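You operate a simulated robot arm through the tools that you are given. There is no shell and no other tool.

You run a simulated two-armed robot. Do the job below in one go: nothing can be reset, and whatever is moved stays where it is left.

## Task
Take the cap off the white jar and lay it down on the top of the measuring bench. Then put the blue eraser on the top shelf of the archive rack. Then take the bright teal tub and leave it on top of the black camera case. Then stack the bright teal cube that says "747" from the top of the packing bench on top of the bright teal cube marked "721". Then take the blue pad on the top of the packing bench and put it away on the right end of the wooden bench. Then take the cream cube and put it on the fourth shelf from the bottom of the steel shelves. Then take the small grey cube and put it on the pressure chart. Then put one of the green cubes from the top of the measuring bench on the glass plate there. Then open the wooden table drawer. Do these in the order given.

The check looks at the end state, three seconds after you hand in, the way a careful person would. Anything else that was tipped, shoved, dropped, spilled or broken makes it a failure. Lids that push on must go on centred and level and be pressed home; caps that screw on are set level and turned clockwise until they are tight.

## Robot
Two 6-joint arms with two-finger grippers on one trunk, on a base that moves. Base frame: it is fixed to the floor where the robot stands at the start and does not move with it; the origin is under the middle of the robot, x ahead of it, y to its left, z up; the surface under the hand at the start is at about z = 0.8. Readings come in m, rad, newtons and seconds.
The left shoulder is at the start at [0.07, 0.176, 0.959], the right one opposite. With the tool pointing down near the work surface each hand reaches from about 0.46 to 0.8 m from the robot's upright axis, wherever it stands, measured 20 degrees to its own side. Places, roughly: blue eraser (10x6x6 cm) [1, -0.5, 0.9]; blue pad (9x6x6 cm) [1.9, -0.5, 0.9]; bright teal cube [1.5, -0.5, 1]; bright teal tub (16x12x8 cm) [1.6, -0.6, 0.2]; camera case [3.5, -1, 1]; cream cube [2, -0.25, 1]; fourth shelf of the steel shelves [1.8, 2.9, 1.3]; glass plate [1.75, 0.5, 1]; green cube [1.5, 0.25, 1]; pressure chart [1, 0.25, 1]; right end of the wooden bench (15x26 cm) [-1.96, 0.16, 0.88]; small grey cube (4x4x5 cm) [1.8, 0.2, 0.9]; top shelf of the archive rack [3.8, 0.9, 1.7]; white jar [0.75, 0, 1]; wooden table drawer [3.4, 2.4, 0.8]. Payload 2.45 kg a hand.
The tool frame of a hand sits at the grasp point between the pads (the TCP): z along the fingers, y along the line on which they close. The tips reach 0.026 m beyond it. The gripper opens to 0.096 m; its body begins 0.069 m behind the TCP.
Orientation is that of the tool frame in the base frame, as [roll, pitch, yaw] about the fixed x, y, z axes, in that order (R = Rz(yaw) Ry(pitch) Rx(roll)). With the fingers straight down and closing along the base's y, the tool's x points along the base's -x, its y along +y and its z along -z.

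## Interface
- The arms move only by the tool send_rows. It takes "left_motion", "right_motion" or both (then of equal length, played together; a hand with none holds still); each is a list that holds one entry, the list of rows, each a list of 6 numbers: the shift along the base's x, y, z in units of 400 mm (1.0 is 400 mm), then the turn, a rotation vector about the base's x, y, z in units of 90 degrees (1.0 is 90 degrees). In form: [[[dx, dy, dz, wx, wy, wz], ...]]. A call has 1 to 20 rows; each row is the pose to reach, as a shift and turn from the pose commanded when the call began. "left_fingers" and "right_fingers" are, for a hand that has rows, the finger opening in m, from 0 to 0.096, set as the call begins (left out, the last holds). A call with a number of a shift or a turn outside -1 to 1 is refused whole. A row lasts 0.2 s, in which the tool goes at most 0.05 m and 0.15 rad; a call with a longer step from one row to the next is refused whole, and so is a gripper value outside its range. A pose out of reach is approached as far as the arm can. The call stops where the force on the tool passes 40 N (or 10 N more than at its start, if that is more) or the arm is blocked; 0.2 s more then pass. Each finger travels about 0.1698 m/s and halts on what it meets, pressing with about 37 N; the grip force reading is that of the motor and also rises with nothing between the fingers. The clock runs only during rows and for 0.2 s after the last one: add rows that repeat a pose to give the fingers time. The reply holds the time, the measured pose of the TCP, the force on the tool along the base axes, the opening and the grip force, in the units named above and with some noise, with the torque about the TCP (base axes, N m) and any sound that the robot's microphone picked up.
- Cameras (640 x 400 px; columns grow to the right, rows downward): "scene" is now at [0.1439, 0.0065, 1.3002]; the picture's right is [0.07, -1.00, 0.00], its down [-0.36, -0.03, -0.93] and it looks along [0.93, 0.07, -0.36] (base axes); focal length 287 px, centre (320, 200). "left" rides on the left gripper at [0.082, -0.003, -0.098] in its tool frame; the picture's right is [0.04, 1.00, 0.00], its down [-0.73, 0.03, -0.68] and it looks along [-0.68, 0.03, 0.73] (tool axes); focal length 256 px, centre (320, 200). "right" rides on the right gripper at [0.082, 0.003, -0.098] in its tool frame; the picture's right is [-0.04, 1.00, 0.00], its down [-0.73, -0.03, -0.68] and it looks along [-0.68, -0.03, 0.73] (tool axes); focal length 256 px, centre (320, 200). There is no depth. A picture from a camera that has moved, and an enlarged one, comes with that camera's place and axes in the base frame and with its lens.
- camera(camera): a new picture of that camera. It takes no simulated time.
- slide_trunk(by): slides the trunk up (or, below 0, down) by that many m; the arms and the scene camera ride with it, the base frame stays. It gives what a move gives, with no picture.
- roll_base(legs): drives the robot by 1 to 6 legs, each [ahead, left, turn to the left] in m, m and rad, along the robot's own axes; the way and the turn of a leg run together, so that a leg with both is an arc; at most 1.5 m and 3.142 rad a leg. The arms and the cameras ride along, it lands a little off, and it stops where it bumps. It gives what a move gives.
- aim_head(pan, tilt): turns the head with the scene camera to pan (to the left, within 1.501 rad either way) and tilt (down, from -0.506 to 1.204), counted from straight ahead of the robot. It gives what a move gives.
- zoom(camera, box): a new picture of the part [left, top, right, bottom] of that camera's present view, enlarged. It takes no simulated time.
- finish_job(): hands the job in; it is judged then, once.

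Places have to be worked out from the pictures, the camera data and where the tool is seen. Open the grippers and draw the arms clear of the work before you hand the job in, unless the task says otherwise.

The tools are called by a JSON object that holds its "name" and its "arguments". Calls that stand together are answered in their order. send_rows: Moves the arms, as the interface text tells. Its arguments: {"type":"object","properties":{"left_motion":{"type":"array","items":{"type":"array","items":{"type":"array","items":{"type":"number"}}}},"left_fingers":{"type":"number"},"right_motion":{"type":"array","items":{"type":"array","items":{"type":"array","items":{"type":"number"}}}},"right_fingers":{"type":"number"}},"required":[]} The other tools are called the same way: slide_trunk (by) moves the trunk up or down; roll_base (legs) drives the base; aim_head (pan, tilt) turns the head that bears the scene camera; camera (camera) takes a picture; zoom (camera, box) takes an enlarged picture of a part of a camera's view; finish_job () hands the job in.

At the start:

```text
time_s: 0.0
left_tcp_pos: [0.6025, 0.2259, 1.1597]
left_tcp_rot: [-3.142, 0.001, 3.141]
left_ft_force: [0.3, 0.3, -0.5]
left_wrist_torque: [-0.03, -0.01, 0.01]
left_opening: 0.0961
left_grip_force: 0.0
right_tcp_pos: [0.6182, -0.2325, 1.1585]
right_tcp_rot: [3.141, 0.001, -3.141]
right_ft_force: [-0.2, -0.3, -0.5]
right_wrist_torque: [0.01, 0.06, 0.02]
right_opening: 0.0958
right_grip_force: 0.1
trunk travel left (down, up): [-0.444, 0.396]
robot x, y, heading: [0.0004, 0.0019, -0.001]
head pan, tilt (commanded): [0.075, 0.365]
```

scene: 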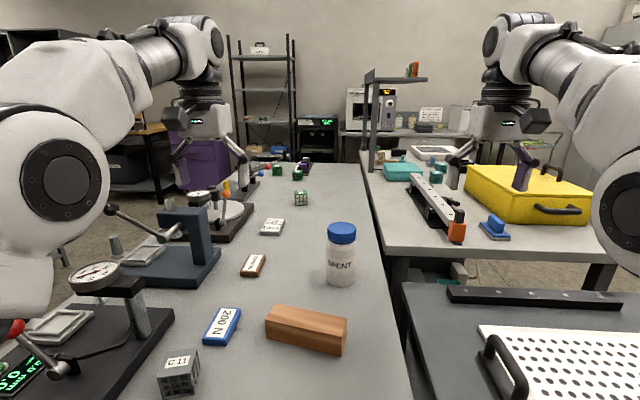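
right: 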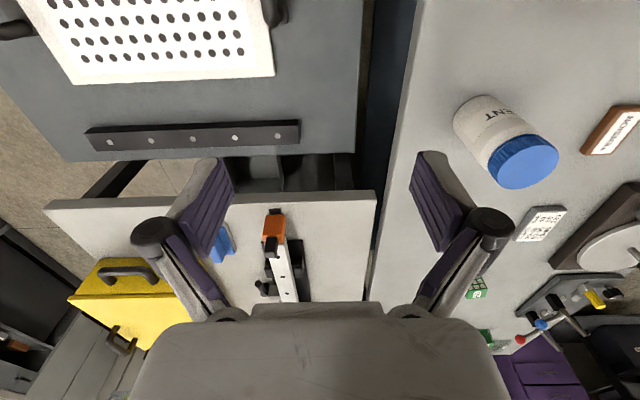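
left: 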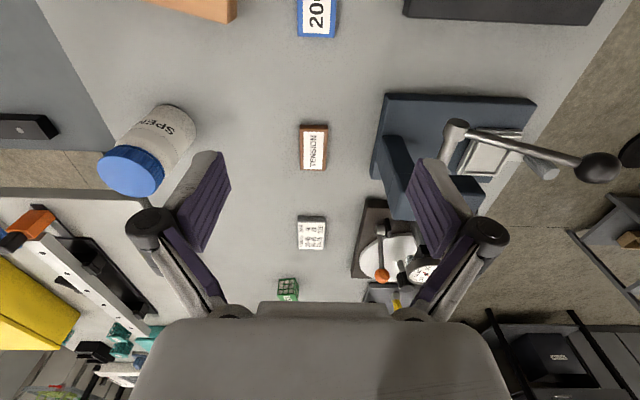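

The pictures show the measuring bench ahead with the white jar (blue cap) near [0.75, 0, 0.9]; I first look around with zooms to understand the scene before moving anything.

{"name": "zoom", "arguments": {"camera": "scene", "box": [220, 130, 420, 255]}}

{"name": "zoom", "arguments": {"camera": "scene", "box": [350, 60, 600, 260]}}

{"name": "zoom", "arguments": {"camera": "scene", "box": [240, 200, 440, 400]}}

```text
3.20 times, centred on (320, 192) of scene
camera zoom: at [0.1439, 0.0065, 1.3002], right [0.07, -1.0, 0.0], down [-0.36, -0.03, -0.93], along [0.93, 0.07, -0.36], focal length 919 px, centre (320, 224)
```

zoom: 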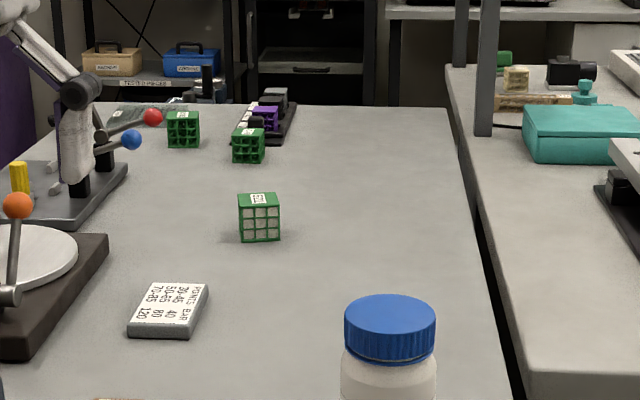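

```text
2.00 times, centred on (475, 160) of scene
camera zoom: at [0.1439, 0.0065, 1.3002], right [0.07, -1.0, 0.0], down [-0.36, -0.03, -0.93], along [0.93, 0.07, -0.36], focal length 575 px, centre (10, 280)
```

zoom: 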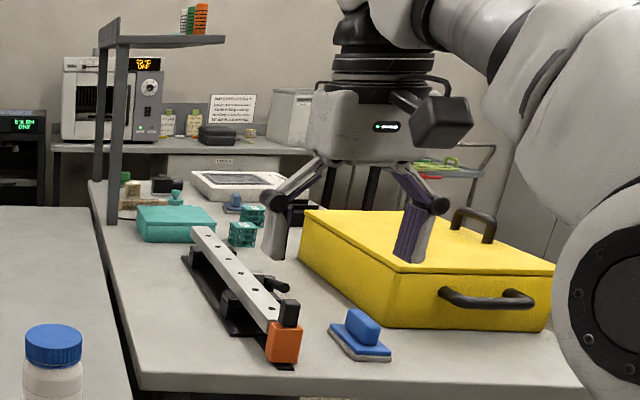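

```text
2.00 times, centred on (340, 300) of scene
camera zoom: at [0.1439, 0.0065, 1.3002], right [0.07, -1.0, 0.0], down [-0.36, -0.03, -0.93], along [0.93, 0.07, -0.36], focal length 575 px, centre (280, 0)
```

zoom: 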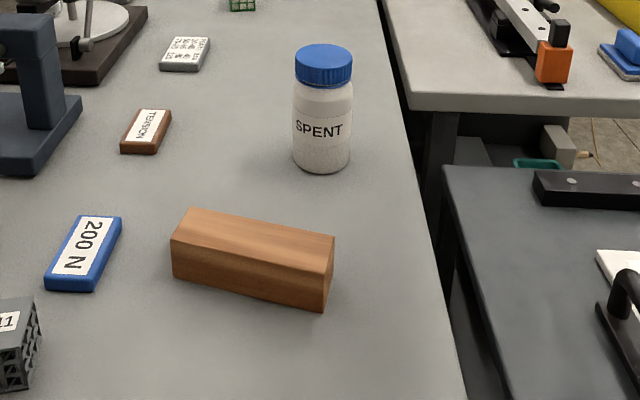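

I scan the room with the head: left, right and down, to map benches, aisles and targets.

{"name": "aim_head", "arguments": {"pan": 0.0, "tilt": 0.9}}

{"name": "camera", "arguments": {"camera": "scene"}}

{"name": "aim_head", "arguments": {"pan": 1.2, "tilt": 0.4}}

{"name": "camera", "arguments": {"camera": "scene"}}

{"name": "aim_head", "arguments": {"pan": -1.2, "tilt": 0.4}}

{"name": "camera", "arguments": {"camera": "scene"}}

{"name": "aim_head", "arguments": {"pan": 0.0, "tilt": 0.1}}

{"name": "camera", "arguments": {"camera": "scene"}}

```text
time_s: 1.0
left_tcp_pos: [0.604, 0.2267, 1.1588]
left_tcp_rot: [-3.14, 0.003, -3.142]
left_ft_force: [1.0, 0.0, 0.7]
left_wrist_torque: [0.0, 0.02, 0.0]
left_opening: 0.0961
left_grip_force: 0.0
right_tcp_pos: [0.6176, -0.2326, 1.1586]
right_tcp_rot: [-3.14, 0.003, -3.141]
right_ft_force: [0.0, 0.0, -0.6]
right_wrist_torque: [-0.01, 0.0, -0.03]
right_opening: 0.0958
right_grip_force: 0.2
trunk travel left (down, up): [-0.444, 0.396]
robot x, y, heading: [-0.0003, 0.0011, 0.0]
head pan, tilt (commanded): [0.0, 0.901]
```

```text
taken
camera scene: at [0.1267, -0.0004, 1.254], right [0.0, -1.0, 0.0], down [-0.78, 0.0, -0.62], along [0.62, 0.0, -0.78], focal length 287 px, centre (320, 200)
```

scene: 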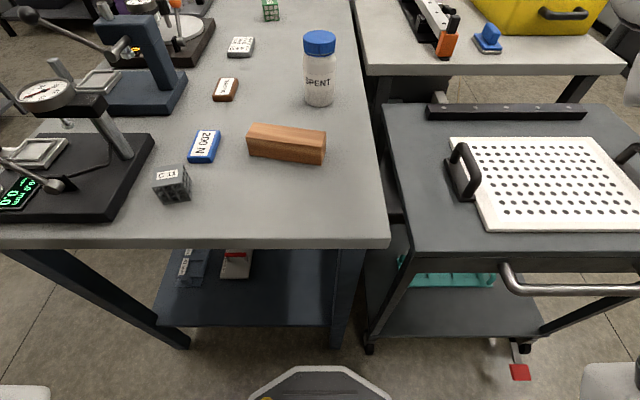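

```text
time_s: 2.4
left_tcp_pos: [0.6029, 0.2256, 1.1603]
left_tcp_rot: [3.141, 0.002, 3.142]
left_ft_force: [-0.4, 0.4, -0.1]
left_wrist_torque: [0.02, 0.02, 0.03]
left_opening: 0.0958
left_grip_force: 0.0
right_tcp_pos: [0.6181, -0.2321, 1.1579]
right_tcp_rot: [-3.141, 0.002, -3.14]
right_ft_force: [0.2, -0.4, 0.2]
right_wrist_torque: [-0.02, -0.01, -0.01]
right_opening: 0.0959
right_grip_force: 0.1
trunk travel left (down, up): [-0.444, 0.396]
robot x, y, heading: [-0.0007, -0.0031, 0.002]
head pan, tilt (commanded): [1.201, 0.4]
```

```text
taken
camera scene: at [0.0847, 0.0859, 1.297], right [0.93, -0.36, 0.0], down [-0.14, -0.36, -0.92], along [0.33, 0.86, -0.39], focal length 287 px, centre (320, 200)
```

scene: 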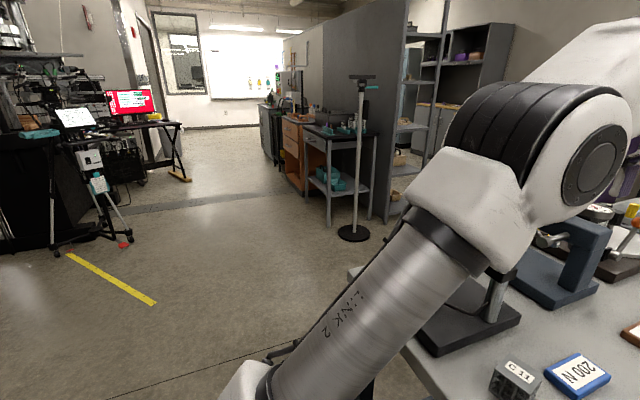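

```text
time_s: 4.6
left_tcp_pos: [0.6046, 0.2259, 1.1584]
left_tcp_rot: [3.141, 0.002, -3.142]
left_ft_force: [0.0, -0.2, -0.1]
left_wrist_torque: [0.01, 0.01, -0.03]
left_opening: 0.0961
left_grip_force: 0.1
right_tcp_pos: [0.6179, -0.2339, 1.1583]
right_tcp_rot: [-3.141, 0.003, -3.14]
right_ft_force: [-0.3, 0.7, 0.2]
right_wrist_torque: [0.0, 0.01, 0.01]
right_opening: 0.0961
right_grip_force: 0.1
trunk travel left (down, up): [-0.444, 0.396]
robot x, y, heading: [-0.0008, 0.001, -0.001]
head pan, tilt (commanded): [-1.201, 0.4]
```

```text
taken
camera scene: at [0.0847, -0.0867, 1.297], right [-0.93, -0.36, 0.0], down [-0.14, 0.36, -0.92], along [0.33, -0.86, -0.39], focal length 287 px, centre (320, 200)
```

scene: 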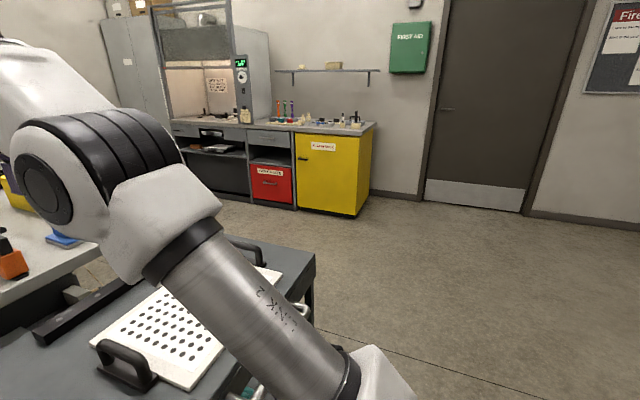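

```text
time_s: 6.0
left_tcp_pos: [0.6042, 0.2269, 1.1594]
left_tcp_rot: [3.141, 0.002, -3.141]
left_ft_force: [0.3, -0.1, 0.1]
left_wrist_torque: [-0.02, 0.0, -0.02]
left_opening: 0.0961
left_grip_force: 0.1
right_tcp_pos: [0.6176, -0.2324, 1.1589]
right_tcp_rot: [-3.14, 0.001, 3.141]
right_ft_force: [0.3, -0.7, 0.2]
right_wrist_torque: [0.0, 0.02, 0.0]
right_opening: 0.0963
right_grip_force: 0.0
trunk travel left (down, up): [-0.444, 0.396]
robot x, y, heading: [0.0013, -0.0016, 0.001]
head pan, tilt (commanded): [0.0, 0.099]
```

```text
taken
camera scene: at [0.1432, -0.0005, 1.3249], right [0.0, -1.0, 0.0], down [-0.1, 0.0, -0.99], along [0.99, 0.0, -0.1], focal length 287 px, centre (320, 200)
```

scene: 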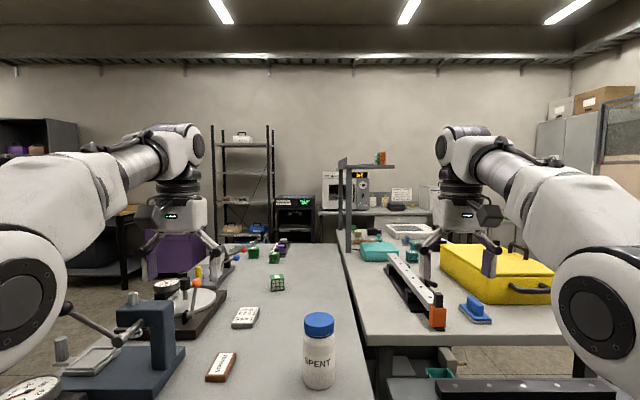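

The jar seems to stand near x≈0.83, slightly beyond comfortable reach. I look straight down to see the clearance between my base and the bench.

{"name": "aim_head", "arguments": {"pan": 0.0, "tilt": 1.2}}

{"name": "camera", "arguments": {"camera": "scene"}}

{"name": "aim_head", "arguments": {"pan": 0.8, "tilt": 0.9}}

{"name": "camera", "arguments": {"camera": "scene"}}

{"name": "aim_head", "arguments": {"pan": -0.8, "tilt": 0.9}}

{"name": "camera", "arguments": {"camera": "scene"}}

```text
time_s: 7.3
left_tcp_pos: [0.603, 0.2262, 1.1586]
left_tcp_rot: [-3.14, 0.001, -3.142]
left_ft_force: [0.1, 0.1, 0.8]
left_wrist_torque: [0.06, -0.01, -0.03]
left_opening: 0.096
left_grip_force: 0.1
right_tcp_pos: [0.6164, -0.2326, 1.1575]
right_tcp_rot: [3.141, 0.003, -3.141]
right_ft_force: [0.4, 0.5, 0.3]
right_wrist_torque: [0.01, -0.01, 0.0]
right_opening: 0.096
right_grip_force: 0.0
trunk travel left (down, up): [-0.444, 0.396]
robot x, y, heading: [0.0003, -0.0004, -0.003]
head pan, tilt (commanded): [0.0, 1.201]
```

```text
taken
camera scene: at [0.1071, -0.0004, 1.2342], right [0.0, -1.0, 0.0], down [-0.93, 0.0, -0.36], along [0.36, 0.0, -0.93], focal length 287 px, centre (320, 200)
```

scene: 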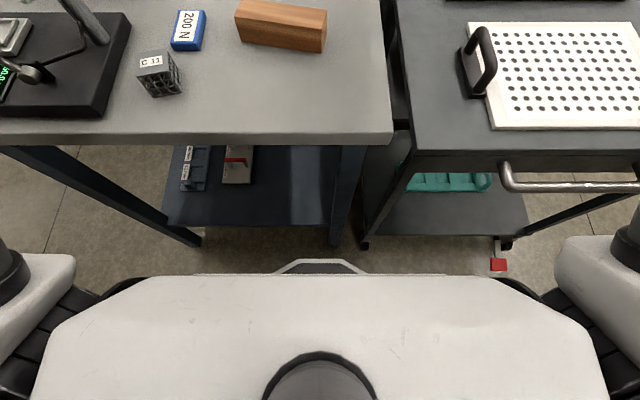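

```text
time_s: 8.4
left_tcp_pos: [0.6038, 0.2276, 1.1583]
left_tcp_rot: [3.142, 0.0, 3.141]
left_ft_force: [-1.3, -0.8, -0.2]
left_wrist_torque: [0.04, 0.01, 0.01]
left_opening: 0.096
left_grip_force: 0.0
right_tcp_pos: [0.6174, -0.2328, 1.1585]
right_tcp_rot: [-3.141, 0.001, -3.141]
right_ft_force: [0.5, -0.5, -0.1]
right_wrist_torque: [-0.02, 0.01, 0.02]
right_opening: 0.0958
right_grip_force: 0.0
trunk travel left (down, up): [-0.444, 0.396]
robot x, y, heading: [-0.0004, 0.0023, 0.001]
head pan, tilt (commanded): [0.799, 0.901]
```

```text
taken
camera scene: at [0.1038, 0.0537, 1.2539], right [0.72, -0.7, 0.0], down [-0.55, -0.56, -0.62], along [0.43, 0.44, -0.78], focal length 287 px, centre (320, 200)
```

scene: 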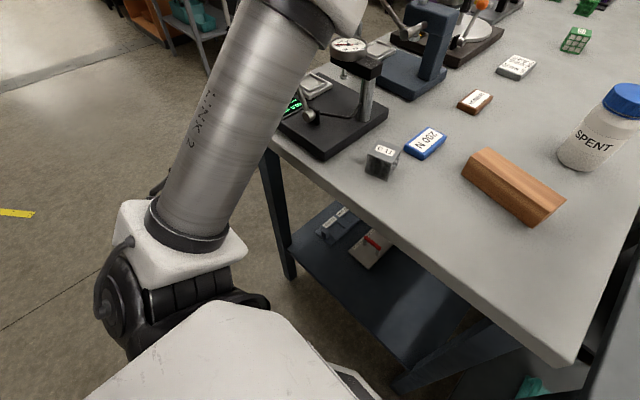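

```text
time_s: 10.1
left_tcp_pos: [0.6038, 0.2254, 1.1593]
left_tcp_rot: [-3.14, 0.002, 3.141]
left_ft_force: [-0.2, 0.2, 0.6]
left_wrist_torque: [0.04, 0.03, 0.0]
left_opening: 0.096
left_grip_force: 0.1
right_tcp_pos: [0.6177, -0.233, 1.1595]
right_tcp_rot: [-3.141, 0.001, 3.141]
right_ft_force: [0.7, -0.2, -0.4]
right_wrist_torque: [0.01, -0.03, 0.0]
right_opening: 0.0961
right_grip_force: 0.0
trunk travel left (down, up): [-0.444, 0.396]
robot x, y, heading: [-0.002, 0.0028, -0.001]
head pan, tilt (commanded): [-0.799, 0.901]
```

```text
taken
camera scene: at [0.1038, -0.0545, 1.254], right [-0.72, -0.7, 0.0], down [-0.55, 0.56, -0.62], along [0.43, -0.45, -0.78], focal length 287 px, centre (320, 200)
```

scene: 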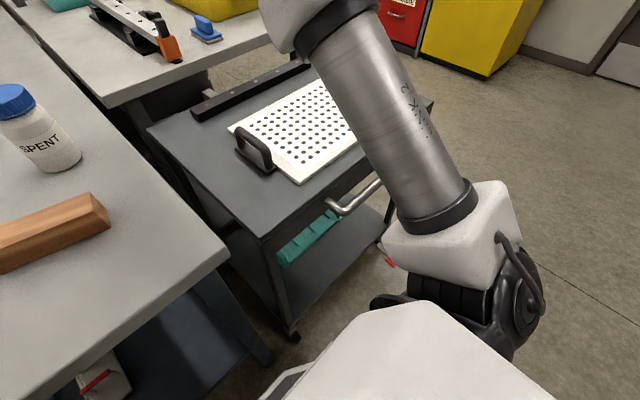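

The bench top triangulates to z≈0.875 and the jar to about (0.714, 0.0) with its cap top near z≈1.016. I zoom the wrist views to measure the jar better.

{"name": "zoom", "arguments": {"camera": "right", "box": [420, 60, 640, 260]}}

{"name": "zoom", "arguments": {"camera": "left", "box": [60, 60, 260, 260]}}

```text
2.00 times, centred on (530, 160) of right
camera zoom: at [0.5356, -0.2297, 1.2556], right [0.04, 1.0, 0.0], down [0.73, -0.03, 0.68], along [0.68, -0.03, -0.73], focal length 512 px, centre (-100, 280)
```

zoom: 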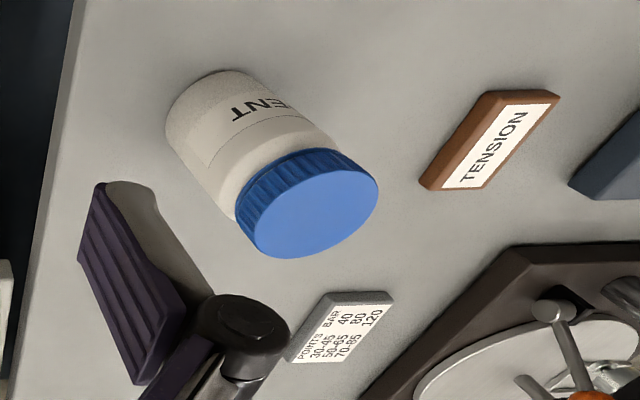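

```text
2.00 times, centred on (160, 160) of left
camera zoom: at [0.5223, 0.2241, 1.2567], right [-0.04, 1.0, 0.0], down [0.73, 0.03, 0.68], along [0.68, 0.03, -0.73], focal length 512 px, centre (640, 280)
```

zoom: 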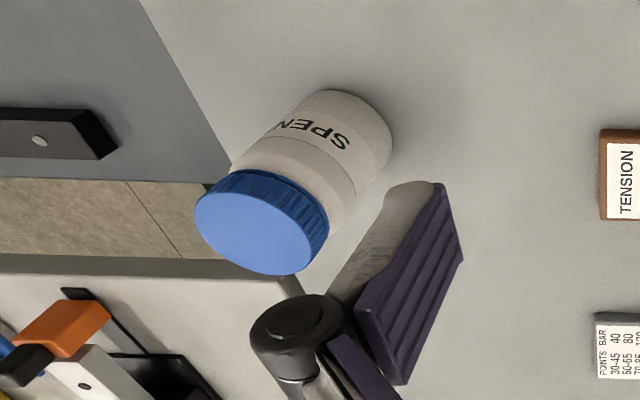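

Cap-top centre comes out at (0.716, 0.002, 1.015) from both wrist cameras; cap Ø≈65 mm, jar Ø≈67 mm, bench ≈0.88. I will hold the jar body with the left hand from the side, so first I turn the left hand nearly horizontal (pointing right-forward, camera on top) up at a safe height.

{"name": "send_rows", "arguments": {"left_motion": [[[0.006, -0.002, -0.006, -0.052, 0.036, 0.062], [0.012, -0.003, -0.012, -0.104, 0.073, 0.124], [0.019, -0.005, -0.019, -0.156, 0.109, 0.186], [0.025, -0.006, -0.025, -0.208, 0.146, 0.248], [0.031, -0.008, -0.031, -0.26, 0.182, 0.31], [0.038, -0.009, -0.038, -0.312, 0.219, 0.372], [0.044, -0.011, -0.044, -0.364, 0.255, 0.434], [0.05, -0.012, -0.05, -0.416, 0.291, 0.496], [0.056, -0.014, -0.056, -0.469, 0.328, 0.559], [0.062, -0.016, -0.062, -0.521, 0.364, 0.621], [0.069, -0.017, -0.069, -0.573, 0.401, 0.683], [0.075, -0.019, -0.075, -0.625, 0.437, 0.745], [0.081, -0.02, -0.081, -0.677, 0.474, 0.807], [0.088, -0.022, -0.088, -0.729, 0.51, 0.869], [0.094, -0.023, -0.094, -0.781, 0.547, 0.931], [0.1, -0.025, -0.1, -0.833, 0.583, 0.993]]], "left_fingers": 0.096}}

{"name": "aim_head", "arguments": {"pan": 0.1, "tilt": 0.6}}

{"name": "camera", "arguments": {"camera": "scene"}}

{"name": "camera", "arguments": {"camera": "left"}}

{"name": "camera", "arguments": {"camera": "right"}}

```text
time_s: 13.5
left_tcp_pos: [0.6429, 0.2167, 1.1198]
left_tcp_rot: [3.137, -1.393, -1.217]
left_ft_force: [0.1, 0.0, -0.3]
left_wrist_torque: [0.03, 0.03, 0.0]
left_opening: 0.0958
left_grip_force: 0.0
left hand out of reach, approached as far as the arm can: row 3, 4, 5, 6
right_tcp_pos: [0.6174, -0.2327, 1.1582]
right_tcp_rot: [3.142, 0.002, 3.142]
right_ft_force: [0.8, 0.0, -0.9]
right_wrist_torque: [0.01, 0.0, 0.01]
right_opening: 0.0962
right_grip_force: 0.1
trunk travel left (down, up): [-0.444, 0.396]
robot x, y, heading: [-0.0006, -0.0019, 0.005]
head pan, tilt (commanded): [-0.799, 0.901]
```

```text
time_s: 14.7
left_tcp_pos: [0.6444, 0.2168, 1.1188]
left_tcp_rot: [-3.138, -1.391, -1.224]
left_ft_force: [0.6, 0.4, -0.2]
left_wrist_torque: [0.01, -0.02, -0.01]
left_opening: 0.096
left_grip_force: 0.1
right_tcp_pos: [0.6178, -0.2328, 1.1577]
right_tcp_rot: [-3.141, 0.0, -3.141]
right_ft_force: [-0.1, -1.0, 0.0]
right_wrist_torque: [0.0, -0.04, -0.01]
right_opening: 0.096
right_grip_force: 0.0
trunk travel left (down, up): [-0.444, 0.396]
robot x, y, heading: [-0.002, -0.0025, 0.002]
head pan, tilt (commanded): [0.099, 0.6]
```

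```text
taken
camera scene: at [0.1391, 0.0083, 1.2787], right [0.1, -1.0, 0.0], down [-0.56, -0.06, -0.82], along [0.82, 0.08, -0.57], focal length 287 px, centre (320, 200)
```

scene: 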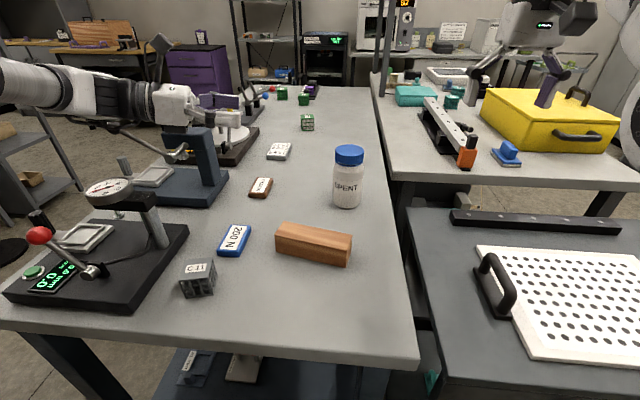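

```text
taken
camera left: at [0.6188, 0.2957, 1.2163], right [-0.94, -0.35, 0.04], down [-0.3, 0.74, -0.6], along [0.18, -0.58, -0.8], focal length 256 px, centre (320, 200)
```

left: 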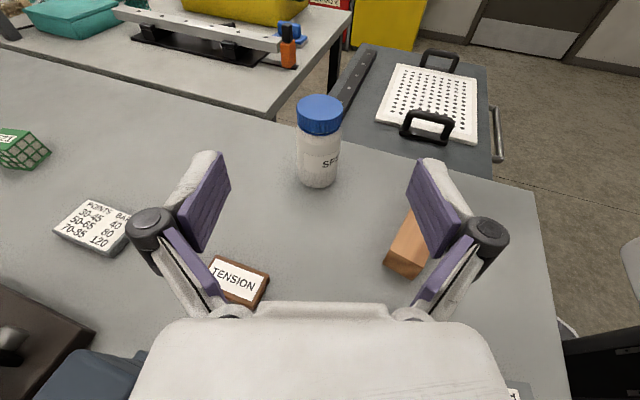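

```text
taken
camera right: at [0.5356, -0.2297, 1.2556], right [0.04, 1.0, 0.0], down [0.73, -0.03, 0.68], along [0.68, -0.03, -0.73], focal length 256 px, centre (320, 200)
```

right: 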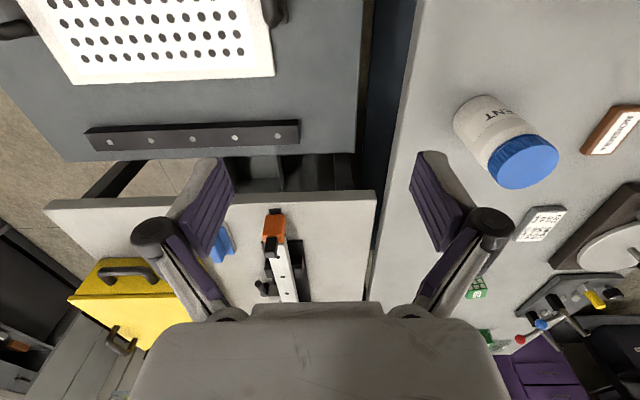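

The left arm's forearm would come low over the dial gauges on that side; the right side of the jar is free of obstacles. I look closer at the gripper's thickness, then swing the left hand back and mirror this with the right hand instead.

{"name": "zoom", "arguments": {"camera": "scene", "box": [0, 20, 320, 220]}}

{"name": "send_rows", "arguments": {"left_motion": [[[-0.006, 0.002, 0.006, 0.052, -0.036, -0.062], [-0.012, 0.003, 0.012, 0.104, -0.073, -0.124], [-0.019, 0.005, 0.019, 0.156, -0.109, -0.186], [-0.025, 0.006, 0.025, 0.208, -0.146, -0.248], [-0.031, 0.008, 0.031, 0.26, -0.182, -0.31], [-0.038, 0.009, 0.038, 0.312, -0.219, -0.372], [-0.044, 0.011, 0.044, 0.364, -0.255, -0.434], [-0.05, 0.012, 0.05, 0.416, -0.291, -0.496], [-0.056, 0.014, 0.056, 0.469, -0.328, -0.559], [-0.062, 0.016, 0.062, 0.521, -0.364, -0.621], [-0.069, 0.017, 0.069, 0.573, -0.401, -0.683], [-0.075, 0.019, 0.075, 0.625, -0.437, -0.745], [-0.081, 0.02, 0.081, 0.677, -0.474, -0.807], [-0.088, 0.022, 0.088, 0.729, -0.51, -0.869], [-0.094, 0.023, 0.094, 0.781, -0.547, -0.931], [-0.1, 0.025, 0.1, 0.833, -0.583, -0.993]]]}}

```text
2.00 times, centred on (160, 120) of scene
camera zoom: at [0.1391, 0.0083, 1.2787], right [0.1, -1.0, 0.0], down [-0.56, -0.06, -0.82], along [0.82, 0.08, -0.57], focal length 575 px, centre (640, 360)
```

zoom: 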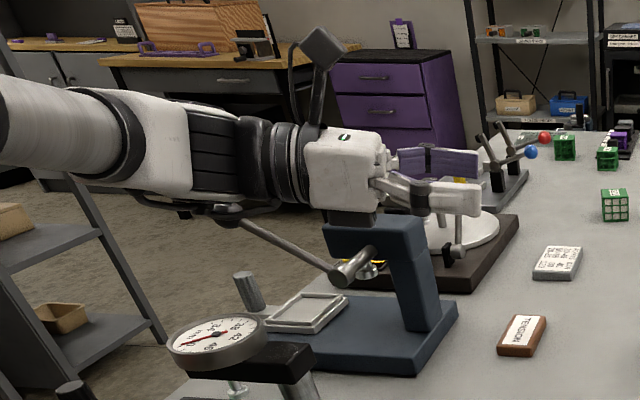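

```text
time_s: 18.1
left_tcp_pos: [0.6025, 0.2262, 1.1602]
left_tcp_rot: [3.141, 0.003, 3.14]
left_ft_force: [-0.9, -0.9, 0.8]
left_wrist_torque: [0.03, -0.03, -0.01]
left_opening: 0.0961
left_grip_force: 0.0
left hand out of reach, approached as far as the arm can: row 10, 11, 12, 13, 14
right_tcp_pos: [0.6162, -0.2339, 1.1585]
right_tcp_rot: [3.14, 0.003, -3.141]
right_ft_force: [0.6, -0.1, -0.1]
right_wrist_torque: [0.05, -0.01, 0.02]
right_opening: 0.0958
right_grip_force: 0.1
trunk travel left (down, up): [-0.444, 0.396]
robot x, y, heading: [-0.0015, -0.0012, 0.002]
head pan, tilt (commanded): [0.099, 0.6]
```

The gripper body is about 9 cm thick, so a near-level grasp at z≈0.925 clears the bench. Now I turn the right hand nearly horizontal, mirrored, over the cart side.

{"name": "send_rows", "arguments": {"right_motion": [[[0.006, 0.002, -0.006, 0.052, 0.036, -0.062], [0.012, 0.003, -0.012, 0.104, 0.073, -0.124], [0.019, 0.005, -0.019, 0.156, 0.109, -0.186], [0.025, 0.006, -0.025, 0.208, 0.146, -0.248], [0.031, 0.008, -0.031, 0.26, 0.182, -0.31], [0.038, 0.009, -0.038, 0.312, 0.219, -0.372], [0.044, 0.011, -0.044, 0.364, 0.255, -0.434], [0.05, 0.012, -0.05, 0.416, 0.291, -0.496], [0.056, 0.014, -0.056, 0.469, 0.328, -0.559], [0.062, 0.016, -0.062, 0.521, 0.364, -0.621], [0.069, 0.017, -0.069, 0.573, 0.401, -0.683], [0.075, 0.019, -0.075, 0.625, 0.437, -0.745], [0.081, 0.02, -0.081, 0.677, 0.474, -0.807], [0.088, 0.022, -0.088, 0.729, 0.51, -0.869], [0.094, 0.023, -0.094, 0.781, 0.547, -0.931], [0.1, 0.025, -0.1, 0.833, 0.583, -0.993]]], "right_fingers": 0.096}}

{"name": "camera", "arguments": {"camera": "right"}}

{"name": "aim_head", "arguments": {"pan": -0.5, "tilt": 0.6}}

{"name": "camera", "arguments": {"camera": "scene"}}

```text
time_s: 21.5
left_tcp_pos: [0.6039, 0.2265, 1.1592]
left_tcp_rot: [-3.141, 0.001, 3.14]
left_ft_force: [-0.7, -0.3, -0.3]
left_wrist_torque: [0.01, -0.02, -0.02]
left_opening: 0.096
left_grip_force: 0.0
right_tcp_pos: [0.6571, -0.2239, 1.1179]
right_tcp_rot: [-3.135, -1.393, 1.214]
right_ft_force: [0.7, 0.5, -0.9]
right_wrist_torque: [0.01, -0.01, -0.01]
right_opening: 0.0961
right_grip_force: 0.0
right hand out of reach, approached as far as the arm can: row 1, 2, 3, 4, 5, 6, 7, 8
trunk travel left (down, up): [-0.444, 0.396]
robot x, y, heading: [-0.0002, 0.0021, -0.004]
head pan, tilt (commanded): [0.099, 0.6]
```

```text
taken
camera right: at [0.6319, -0.3013, 1.2151], right [0.94, -0.35, -0.04], down [-0.3, -0.74, -0.6], along [0.18, 0.58, -0.8], focal length 256 px, centre (320, 200)
```

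right: 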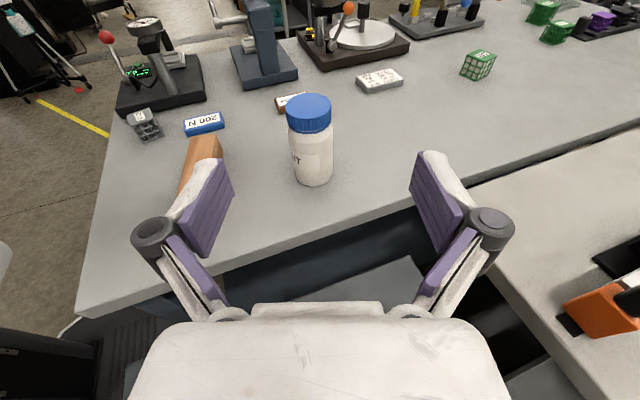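

```text
time_s: 22.5
left_tcp_pos: [0.6033, 0.2269, 1.1591]
left_tcp_rot: [-3.141, 0.002, 3.14]
left_ft_force: [0.5, 0.7, 1.1]
left_wrist_torque: [0.01, 0.01, 0.01]
left_opening: 0.0962
left_grip_force: 0.0
right_tcp_pos: [0.6583, -0.2227, 1.1179]
right_tcp_rot: [3.137, -1.395, 1.224]
right_ft_force: [0.3, 0.2, -1.6]
right_wrist_torque: [-0.03, 0.0, -0.02]
right_opening: 0.0959
right_grip_force: 0.1
trunk travel left (down, up): [-0.444, 0.396]
robot x, y, heading: [0.0022, -0.0028, 0.001]
head pan, tilt (commanded): [-0.499, 0.6]
```

```text
taken
camera scene: at [0.1288, -0.0427, 1.2787], right [-0.48, -0.88, 0.0], down [-0.5, 0.27, -0.82], along [0.72, -0.39, -0.57], focal length 287 px, centre (320, 200)
```

scene: 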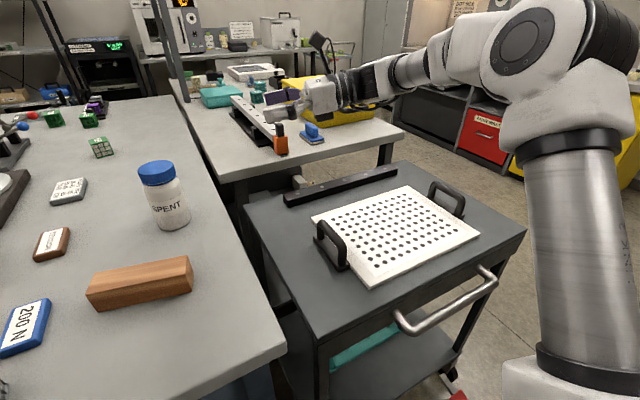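

The right hand points at the jar well above the cart. I lower it to a pre-grasp about 15 cm short of the jar at mid-body height and look.

{"name": "send_rows", "arguments": {"right_motion": [[[0.002, 0.032, -0.07, 0, 0, 0], [0.004, 0.065, -0.14, 0, 0, 0], [0.006, 0.097, -0.21, 0, 0, 0], [0.008, 0.13, -0.28, 0, 0, 0], [0.01, 0.162, -0.35, 0, 0, 0], [0.0125, 0.195, -0.4175, 0, 0, 0]]]}}

{"name": "camera", "arguments": {"camera": "right"}}

{"name": "aim_head", "arguments": {"pan": -0.2, "tilt": 0.6}}

{"name": "camera", "arguments": {"camera": "scene"}}

```text
time_s: 23.9
left_tcp_pos: [0.6045, 0.2269, 1.1585]
left_tcp_rot: [3.141, 0.001, -3.141]
left_ft_force: [-0.1, 0.7, 0.0]
left_wrist_torque: [0.02, 0.01, -0.01]
left_opening: 0.096
left_grip_force: 0.0
right_tcp_pos: [0.6634, -0.1453, 0.9512]
right_tcp_rot: [3.14, -1.394, 1.22]
right_ft_force: [0.7, -0.1, 0.8]
right_wrist_torque: [0.04, -0.02, 0.01]
right_opening: 0.0959
right_grip_force: 0.1
trunk travel left (down, up): [-0.444, 0.396]
robot x, y, heading: [0.0012, -0.002, -0.001]
head pan, tilt (commanded): [-0.499, 0.6]
```

```text
taken
camera right: at [0.6375, -0.223, 1.0477], right [0.94, -0.35, -0.04], down [-0.3, -0.74, -0.6], along [0.18, 0.58, -0.8], focal length 256 px, centre (320, 200)
```

right: 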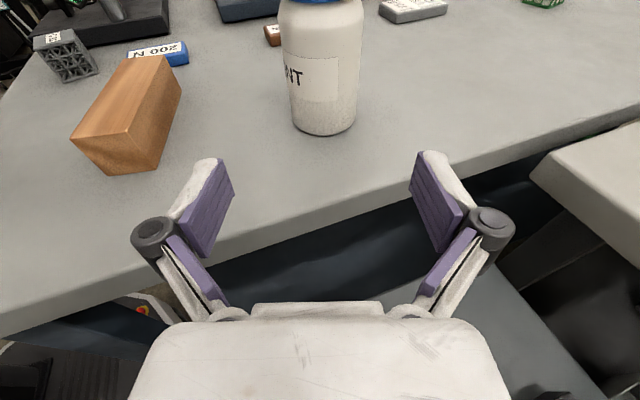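

```text
time_s: 24.7
left_tcp_pos: [0.6035, 0.2268, 1.1603]
left_tcp_rot: [3.141, 0.001, 3.141]
left_ft_force: [0.4, 0.1, 0.5]
left_wrist_torque: [-0.02, -0.01, -0.01]
left_opening: 0.096
left_grip_force: 0.0
right_tcp_pos: [0.6624, -0.1453, 0.9521]
right_tcp_rot: [-3.141, -1.393, 1.221]
right_ft_force: [0.4, 0.2, 1.0]
right_wrist_torque: [-0.02, 0.01, 0.03]
right_opening: 0.096
right_grip_force: 0.1
trunk travel left (down, up): [-0.444, 0.396]
robot x, y, heading: [-0.0039, 0.0032, 0.004]
head pan, tilt (commanded): [-0.201, 0.6]
```

```text
taken
camera scene: at [0.1378, -0.0181, 1.2787], right [-0.2, -0.98, 0.0], down [-0.55, 0.11, -0.82], along [0.81, -0.17, -0.57], focal length 287 px, centre (320, 200)
```

scene: 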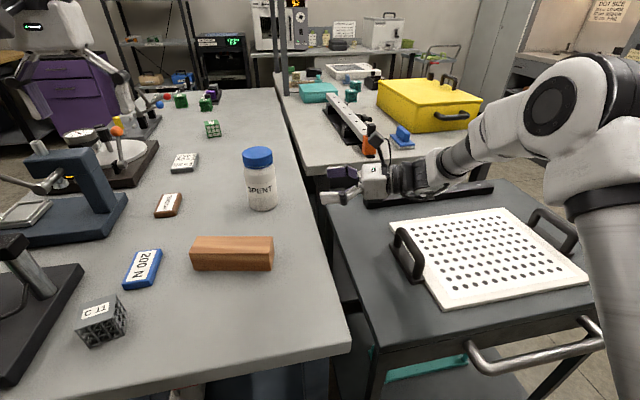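

Jar axis and gripper axis line up within 1 mm; I advance 0.149 m along the tool direction to straddle the jar body.

{"name": "send_rows", "arguments": {"right_motion": [[[0.0156, 0.043, -0.0081, 0, 0, 0], [0.0312, 0.086, -0.0162, 0, 0, 0], [0.0469, 0.129, -0.0244, 0, 0, 0], [0.0625, 0.172, -0.0325, 0, 0, 0], [0.0781, 0.215, -0.0406, 0, 0, 0], [0.0938, 0.258, -0.0487, 0, 0, 0], [0.1094, 0.301, -0.0569, 0, 0, 0], [0.125, 0.344, -0.065, 0, 0, 0]]]}}

{"name": "camera", "arguments": {"camera": "right"}}

{"name": "zoom", "arguments": {"camera": "scene", "box": [160, 100, 480, 300]}}

```text
time_s: 26.5
left_tcp_pos: [0.6052, 0.2278, 1.1585]
left_tcp_rot: [-3.141, 0.001, 3.141]
left_ft_force: [0.7, 0.4, -0.2]
left_wrist_torque: [-0.04, 0.02, -0.02]
left_opening: 0.096
left_grip_force: 0.0
right_tcp_pos: [0.7144, -0.0064, 0.9236]
right_tcp_rot: [3.141, -1.392, 1.224]
right_ft_force: [0.1, -0.1, -1.0]
right_wrist_torque: [-0.01, -0.01, -0.01]
right_opening: 0.0958
right_grip_force: 0.1
trunk travel left (down, up): [-0.444, 0.396]
robot x, y, heading: [0.0015, -0.0001, 0.0]
head pan, tilt (commanded): [-0.201, 0.6]
```

```text
taken
camera right: at [0.6879, -0.0843, 1.0215], right [0.94, -0.35, -0.04], down [-0.3, -0.74, -0.6], along [0.18, 0.58, -0.8], focal length 256 px, centre (320, 200)
```

right: 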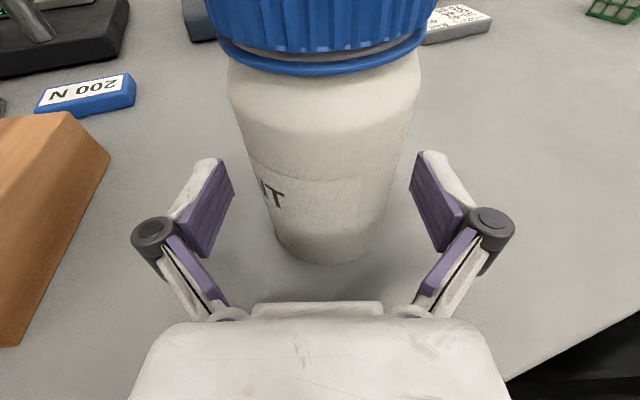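

```text
2.00 times, centred on (320, 200) of scene
camera zoom: at [0.1381, -0.0174, 1.2787], right [-0.2, -0.98, 0.0], down [-0.55, 0.11, -0.82], along [0.81, -0.16, -0.57], focal length 575 px, centre (320, 200)
```

zoom: 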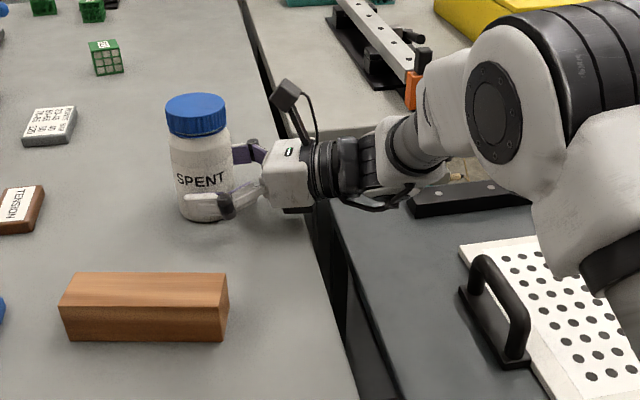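

The jar sits centred between the fingers; I close the right hand on it while holding the pose.

{"name": "send_rows", "arguments": {"right_motion": [[[0, 0, 0, 0, 0, 0], [0, 0, 0, 0, 0, 0], [0, 0, 0, 0, 0, 0], [0, 0, 0, 0, 0, 0]]], "right_fingers": 0.04}}

{"name": "camera", "arguments": {"camera": "right"}}

{"name": "zoom", "arguments": {"camera": "left", "box": [0, 60, 320, 260]}}

```text
time_s: 27.5
left_tcp_pos: [0.6032, 0.2267, 1.16]
left_tcp_rot: [-3.141, -0.001, -3.141]
left_ft_force: [-0.1, 1.5, -0.4]
left_wrist_torque: [0.0, 0.01, 0.0]
left_opening: 0.096
left_grip_force: 0.2
right_tcp_pos: [0.7133, -0.0069, 0.9253]
right_tcp_rot: [3.139, -1.395, 1.225]
right_ft_force: [1.3, -0.9, 4.0]
right_wrist_torque: [0.12, 0.05, -0.01]
right_opening: 0.0649
right_grip_force: 36.5
trunk travel left (down, up): [-0.444, 0.396]
robot x, y, heading: [0.0018, -0.0001, -0.002]
head pan, tilt (commanded): [-0.201, 0.6]
```

```text
taken
camera right: at [0.6874, -0.0851, 1.0222], right [0.94, -0.35, -0.04], down [-0.3, -0.74, -0.6], along [0.18, 0.58, -0.8], focal length 256 px, centre (320, 200)
```

right: 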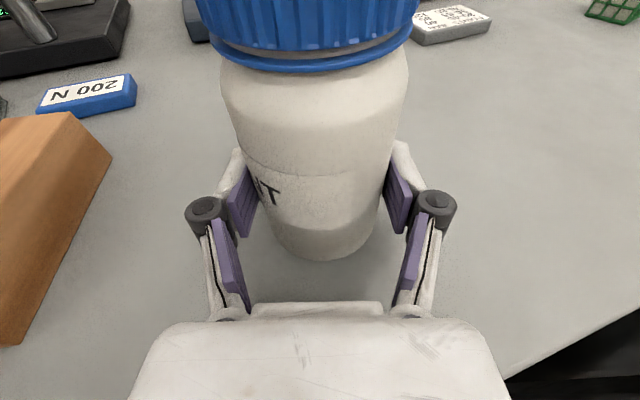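

```text
2.00 times, centred on (160, 160) of left
camera zoom: at [0.5221, 0.2241, 1.2571], right [-0.04, 1.0, 0.0], down [0.73, 0.03, 0.68], along [0.68, 0.03, -0.73], focal length 512 px, centre (640, 280)
```

zoom: 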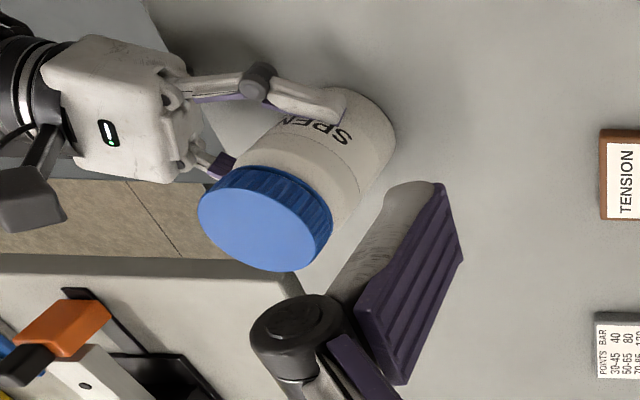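

The jar is firmly held (opening 65 mm). Now I bring the left hand above the cap, turned by -90° so its fingers straddle along x, away from the right hand's camera stalk.

{"name": "send_rows", "arguments": {"left_motion": [[[0.0235, -0.0467, -0.008, 0, 0, -0.083], [0.047, -0.0935, -0.016, 0, 0, -0.167], [0.0705, -0.14, -0.0245, 0, 0, -0.25], [0.094, -0.187, -0.033, 0, 0, -0.333], [0.1175, -0.2337, -0.041, 0, 0, -0.417], [0.141, -0.2805, -0.049, 0, 0, -0.5], [0.1645, -0.327, -0.057, 0, 0, -0.583], [0.188, -0.374, -0.065, 0, 0, -0.667], [0.2115, -0.421, -0.0735, 0, 0, -0.75], [0.235, -0.4675, -0.082, 0, 0, -0.833], [0.2585, -0.514, -0.09, 0, 0, -0.917], [0.282, -0.561, -0.098, 0, 0, -1.0]]], "left_fingers": 0.096}}

{"name": "camera", "arguments": {"camera": "left"}}

{"name": "camera", "arguments": {"camera": "scene"}}

```text
time_s: 30.1
left_tcp_pos: [0.6479, 0.0596, 1.0797]
left_tcp_rot: [-3.139, 0.001, 1.569]
left_ft_force: [-0.1, -0.2, -0.5]
left_wrist_torque: [0.0, 0.02, 0.01]
left_opening: 0.096
left_grip_force: 0.1
left hand out of reach, approached as far as the arm can: row 4, 5, 6, 7, 8, 9, 10, 11, 12
right_tcp_pos: [0.7118, -0.0067, 0.9244]
right_tcp_rot: [-3.141, -1.394, 1.22]
right_ft_force: [-2.3, -0.8, 6.7]
right_wrist_torque: [0.3, 0.15, 0.13]
right_opening: 0.0651
right_grip_force: 36.9
trunk travel left (down, up): [-0.444, 0.396]
robot x, y, heading: [-0.0007, -0.0015, 0.005]
head pan, tilt (commanded): [-0.201, 0.6]
```

```text
taken
camera left: at [0.6445, 0.1417, 1.1766], right [1.0, 0.04, 0.0], down [0.03, -0.73, 0.68], along [0.02, -0.68, -0.73], focal length 256 px, centre (320, 200)
```

left: 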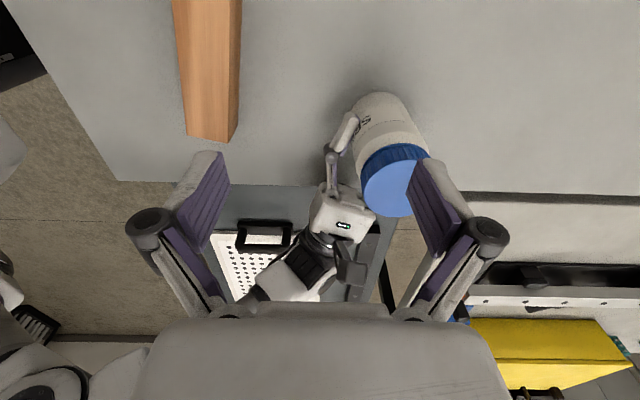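

```text
taken
camera scene: at [0.1375, -0.0183, 1.2787], right [-0.2, -0.98, 0.0], down [-0.55, 0.11, -0.82], along [0.81, -0.16, -0.57], focal length 287 px, centre (320, 200)
```

scene: 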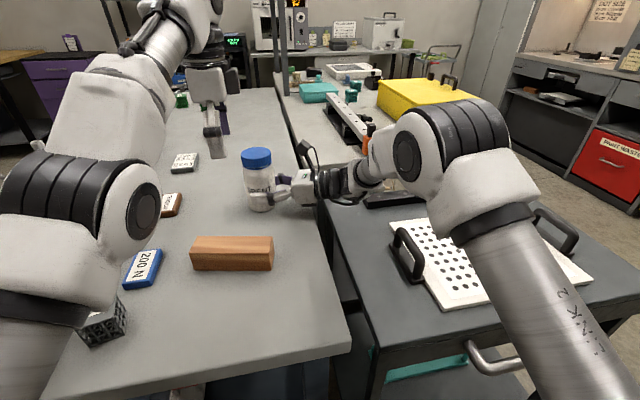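

The left hand cannot reach that far tool-down at this height (stopped at 0.648, 0.060, 1.080). I'll back it off, then lift the jar slightly with the right hand and bring it 8.5 cm closer so both hands work comfortably.

{"name": "send_rows", "arguments": {"left_motion": [[[-0.036, 0.037, 0.025, 0, 0, 0], [-0.073, 0.073, 0.05, 0, 0, 0], [-0.109, 0.11, 0.075, 0, 0, 0], [-0.146, 0.147, 0.1, 0, 0, 0], [-0.182, 0.184, 0.125, 0, 0, 0], [-0.218, 0.22, 0.15, 0, 0, 0], [-0.255, 0.257, 0.175, 0, 0, 0], [-0.291, 0.294, 0.2, 0, 0, 0]]]}}

```text
time_s: 31.9
left_tcp_pos: [0.5312, 0.1778, 1.1605]
left_tcp_rot: [-3.141, 0.003, 1.572]
left_ft_force: [0.0, -0.1, 0.0]
left_wrist_torque: [-0.03, -0.02, 0.0]
left_opening: 0.096
left_grip_force: 0.0
left hand out of reach, approached as far as the arm can: row 1
right_tcp_pos: [0.7118, -0.0065, 0.9249]
right_tcp_rot: [3.141, -1.393, 1.225]
right_ft_force: [-0.6, 1.1, 0.9]
right_wrist_torque: [0.19, 0.05, 0.09]
right_opening: 0.0653
right_grip_force: 37.5
trunk travel left (down, up): [-0.444, 0.396]
robot x, y, heading: [-0.0045, -0.0014, 0.003]
head pan, tilt (commanded): [-0.201, 0.6]
```

The commanded pose evidently follows the reached pose. Now I lift the jar 6 cm and bring it 8.5 cm toward the robot.

{"name": "send_rows", "arguments": {"right_motion": [[[0, 0, 0.03, 0, 0, 0], [0, 0, 0.06, 0, 0, 0], [0, 0, 0.09, 0, 0, 0], [0, 0, 0.12, 0, 0, 0], [0, 0, 0.15, 0, 0, 0], [-0.035, 0, 0.15, 0, 0, 0], [-0.07, 0, 0.15, 0, 0, 0], [-0.105, 0, 0.15, 0, 0, 0], [-0.14, 0, 0.15, 0, 0, 0], [-0.175, 0, 0.15, 0, 0, 0], [-0.2125, 0, 0.15, 0, 0, 0], [-0.2125, 0, 0.15, 0, 0, 0]]]}}

{"name": "camera", "arguments": {"camera": "left"}}

{"name": "camera", "arguments": {"camera": "scene"}}

{"name": "camera", "arguments": {"camera": "right"}}

```text
time_s: 34.5
left_tcp_pos: [0.5319, 0.1774, 1.1617]
left_tcp_rot: [-3.139, 0.002, 1.57]
left_ft_force: [0.6, 1.2, 0.4]
left_wrist_torque: [0.02, 0.04, 0.0]
left_opening: 0.0959
left_grip_force: 0.0
right_tcp_pos: [0.6275, -0.0092, 0.9861]
right_tcp_rot: [-3.141, -1.396, 1.219]
right_ft_force: [-0.2, 0.4, -1.6]
right_wrist_torque: [0.0, 0.03, 0.03]
right_opening: 0.0649
right_grip_force: 37.2
trunk travel left (down, up): [-0.444, 0.396]
robot x, y, heading: [0.0018, 0.0012, -0.002]
head pan, tilt (commanded): [-0.201, 0.6]
```

```text
taken
camera left: at [0.5301, 0.2598, 1.2581], right [1.0, 0.04, 0.0], down [0.03, -0.73, 0.68], along [0.03, -0.68, -0.73], focal length 256 px, centre (320, 200)
```

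left: 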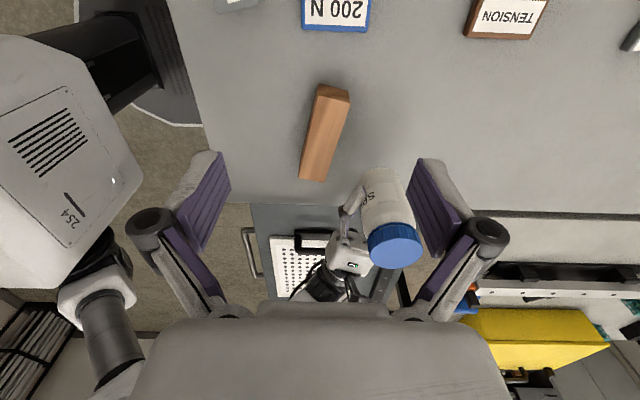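

```text
taken
camera scene: at [0.1384, -0.0181, 1.2787], right [-0.2, -0.98, 0.0], down [-0.55, 0.11, -0.82], along [0.81, -0.16, -0.57], focal length 287 px, centre (320, 200)
```

scene: 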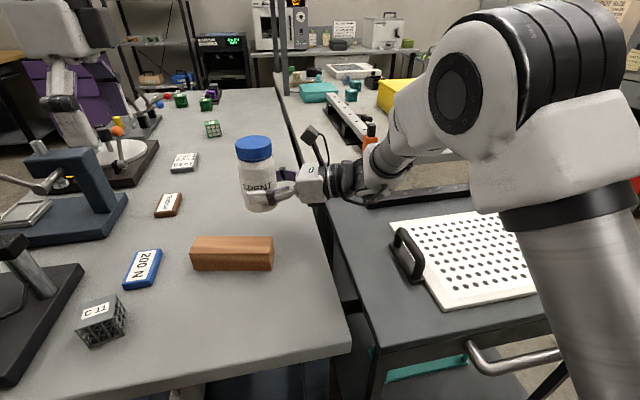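

```text
taken
camera right: at [0.6024, -0.0861, 1.0817], right [0.94, -0.35, -0.04], down [-0.3, -0.74, -0.6], along [0.18, 0.58, -0.8], focal length 256 px, centre (320, 200)
```

right: 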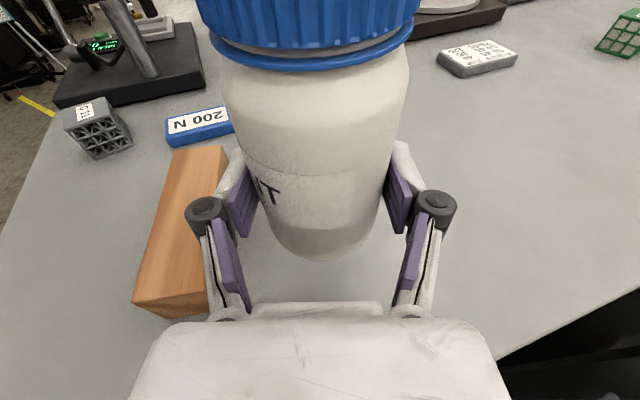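

The jar is lifted upright in the right hand. I zoom on the cap from both views to locate it precisely now.

{"name": "zoom", "arguments": {"camera": "left", "box": [320, 160, 480, 260]}}

{"name": "zoom", "arguments": {"camera": "scene", "box": [200, 120, 360, 220]}}

```text
4.00 times, centred on (400, 210) of left
camera zoom: at [0.5301, 0.2598, 1.2581], right [1.0, 0.04, 0.0], down [0.03, -0.73, 0.68], along [0.03, -0.68, -0.73], focal length 1024 px, centre (0, 160)
```

zoom: 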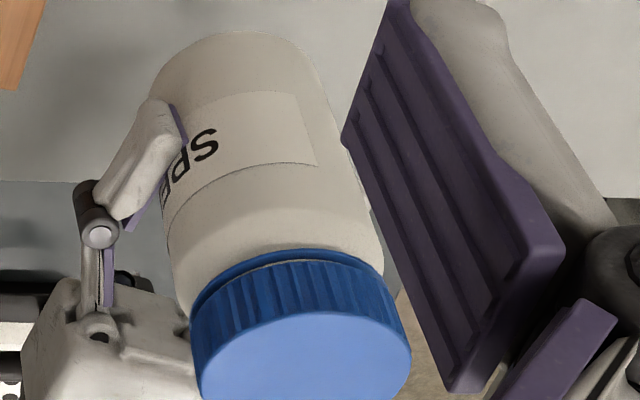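

```text
4.00 times, centred on (280, 170) of scene
camera zoom: at [0.1384, -0.0181, 1.2787], right [-0.2, -0.98, 0.0], down [-0.55, 0.11, -0.82], along [0.81, -0.16, -0.57], focal length 1149 px, centre (480, 320)
```

zoom: 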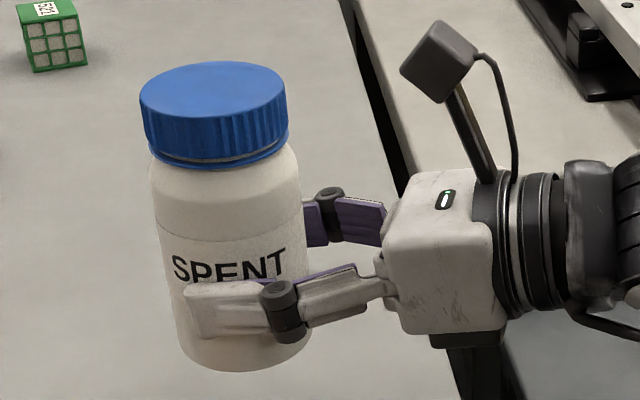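

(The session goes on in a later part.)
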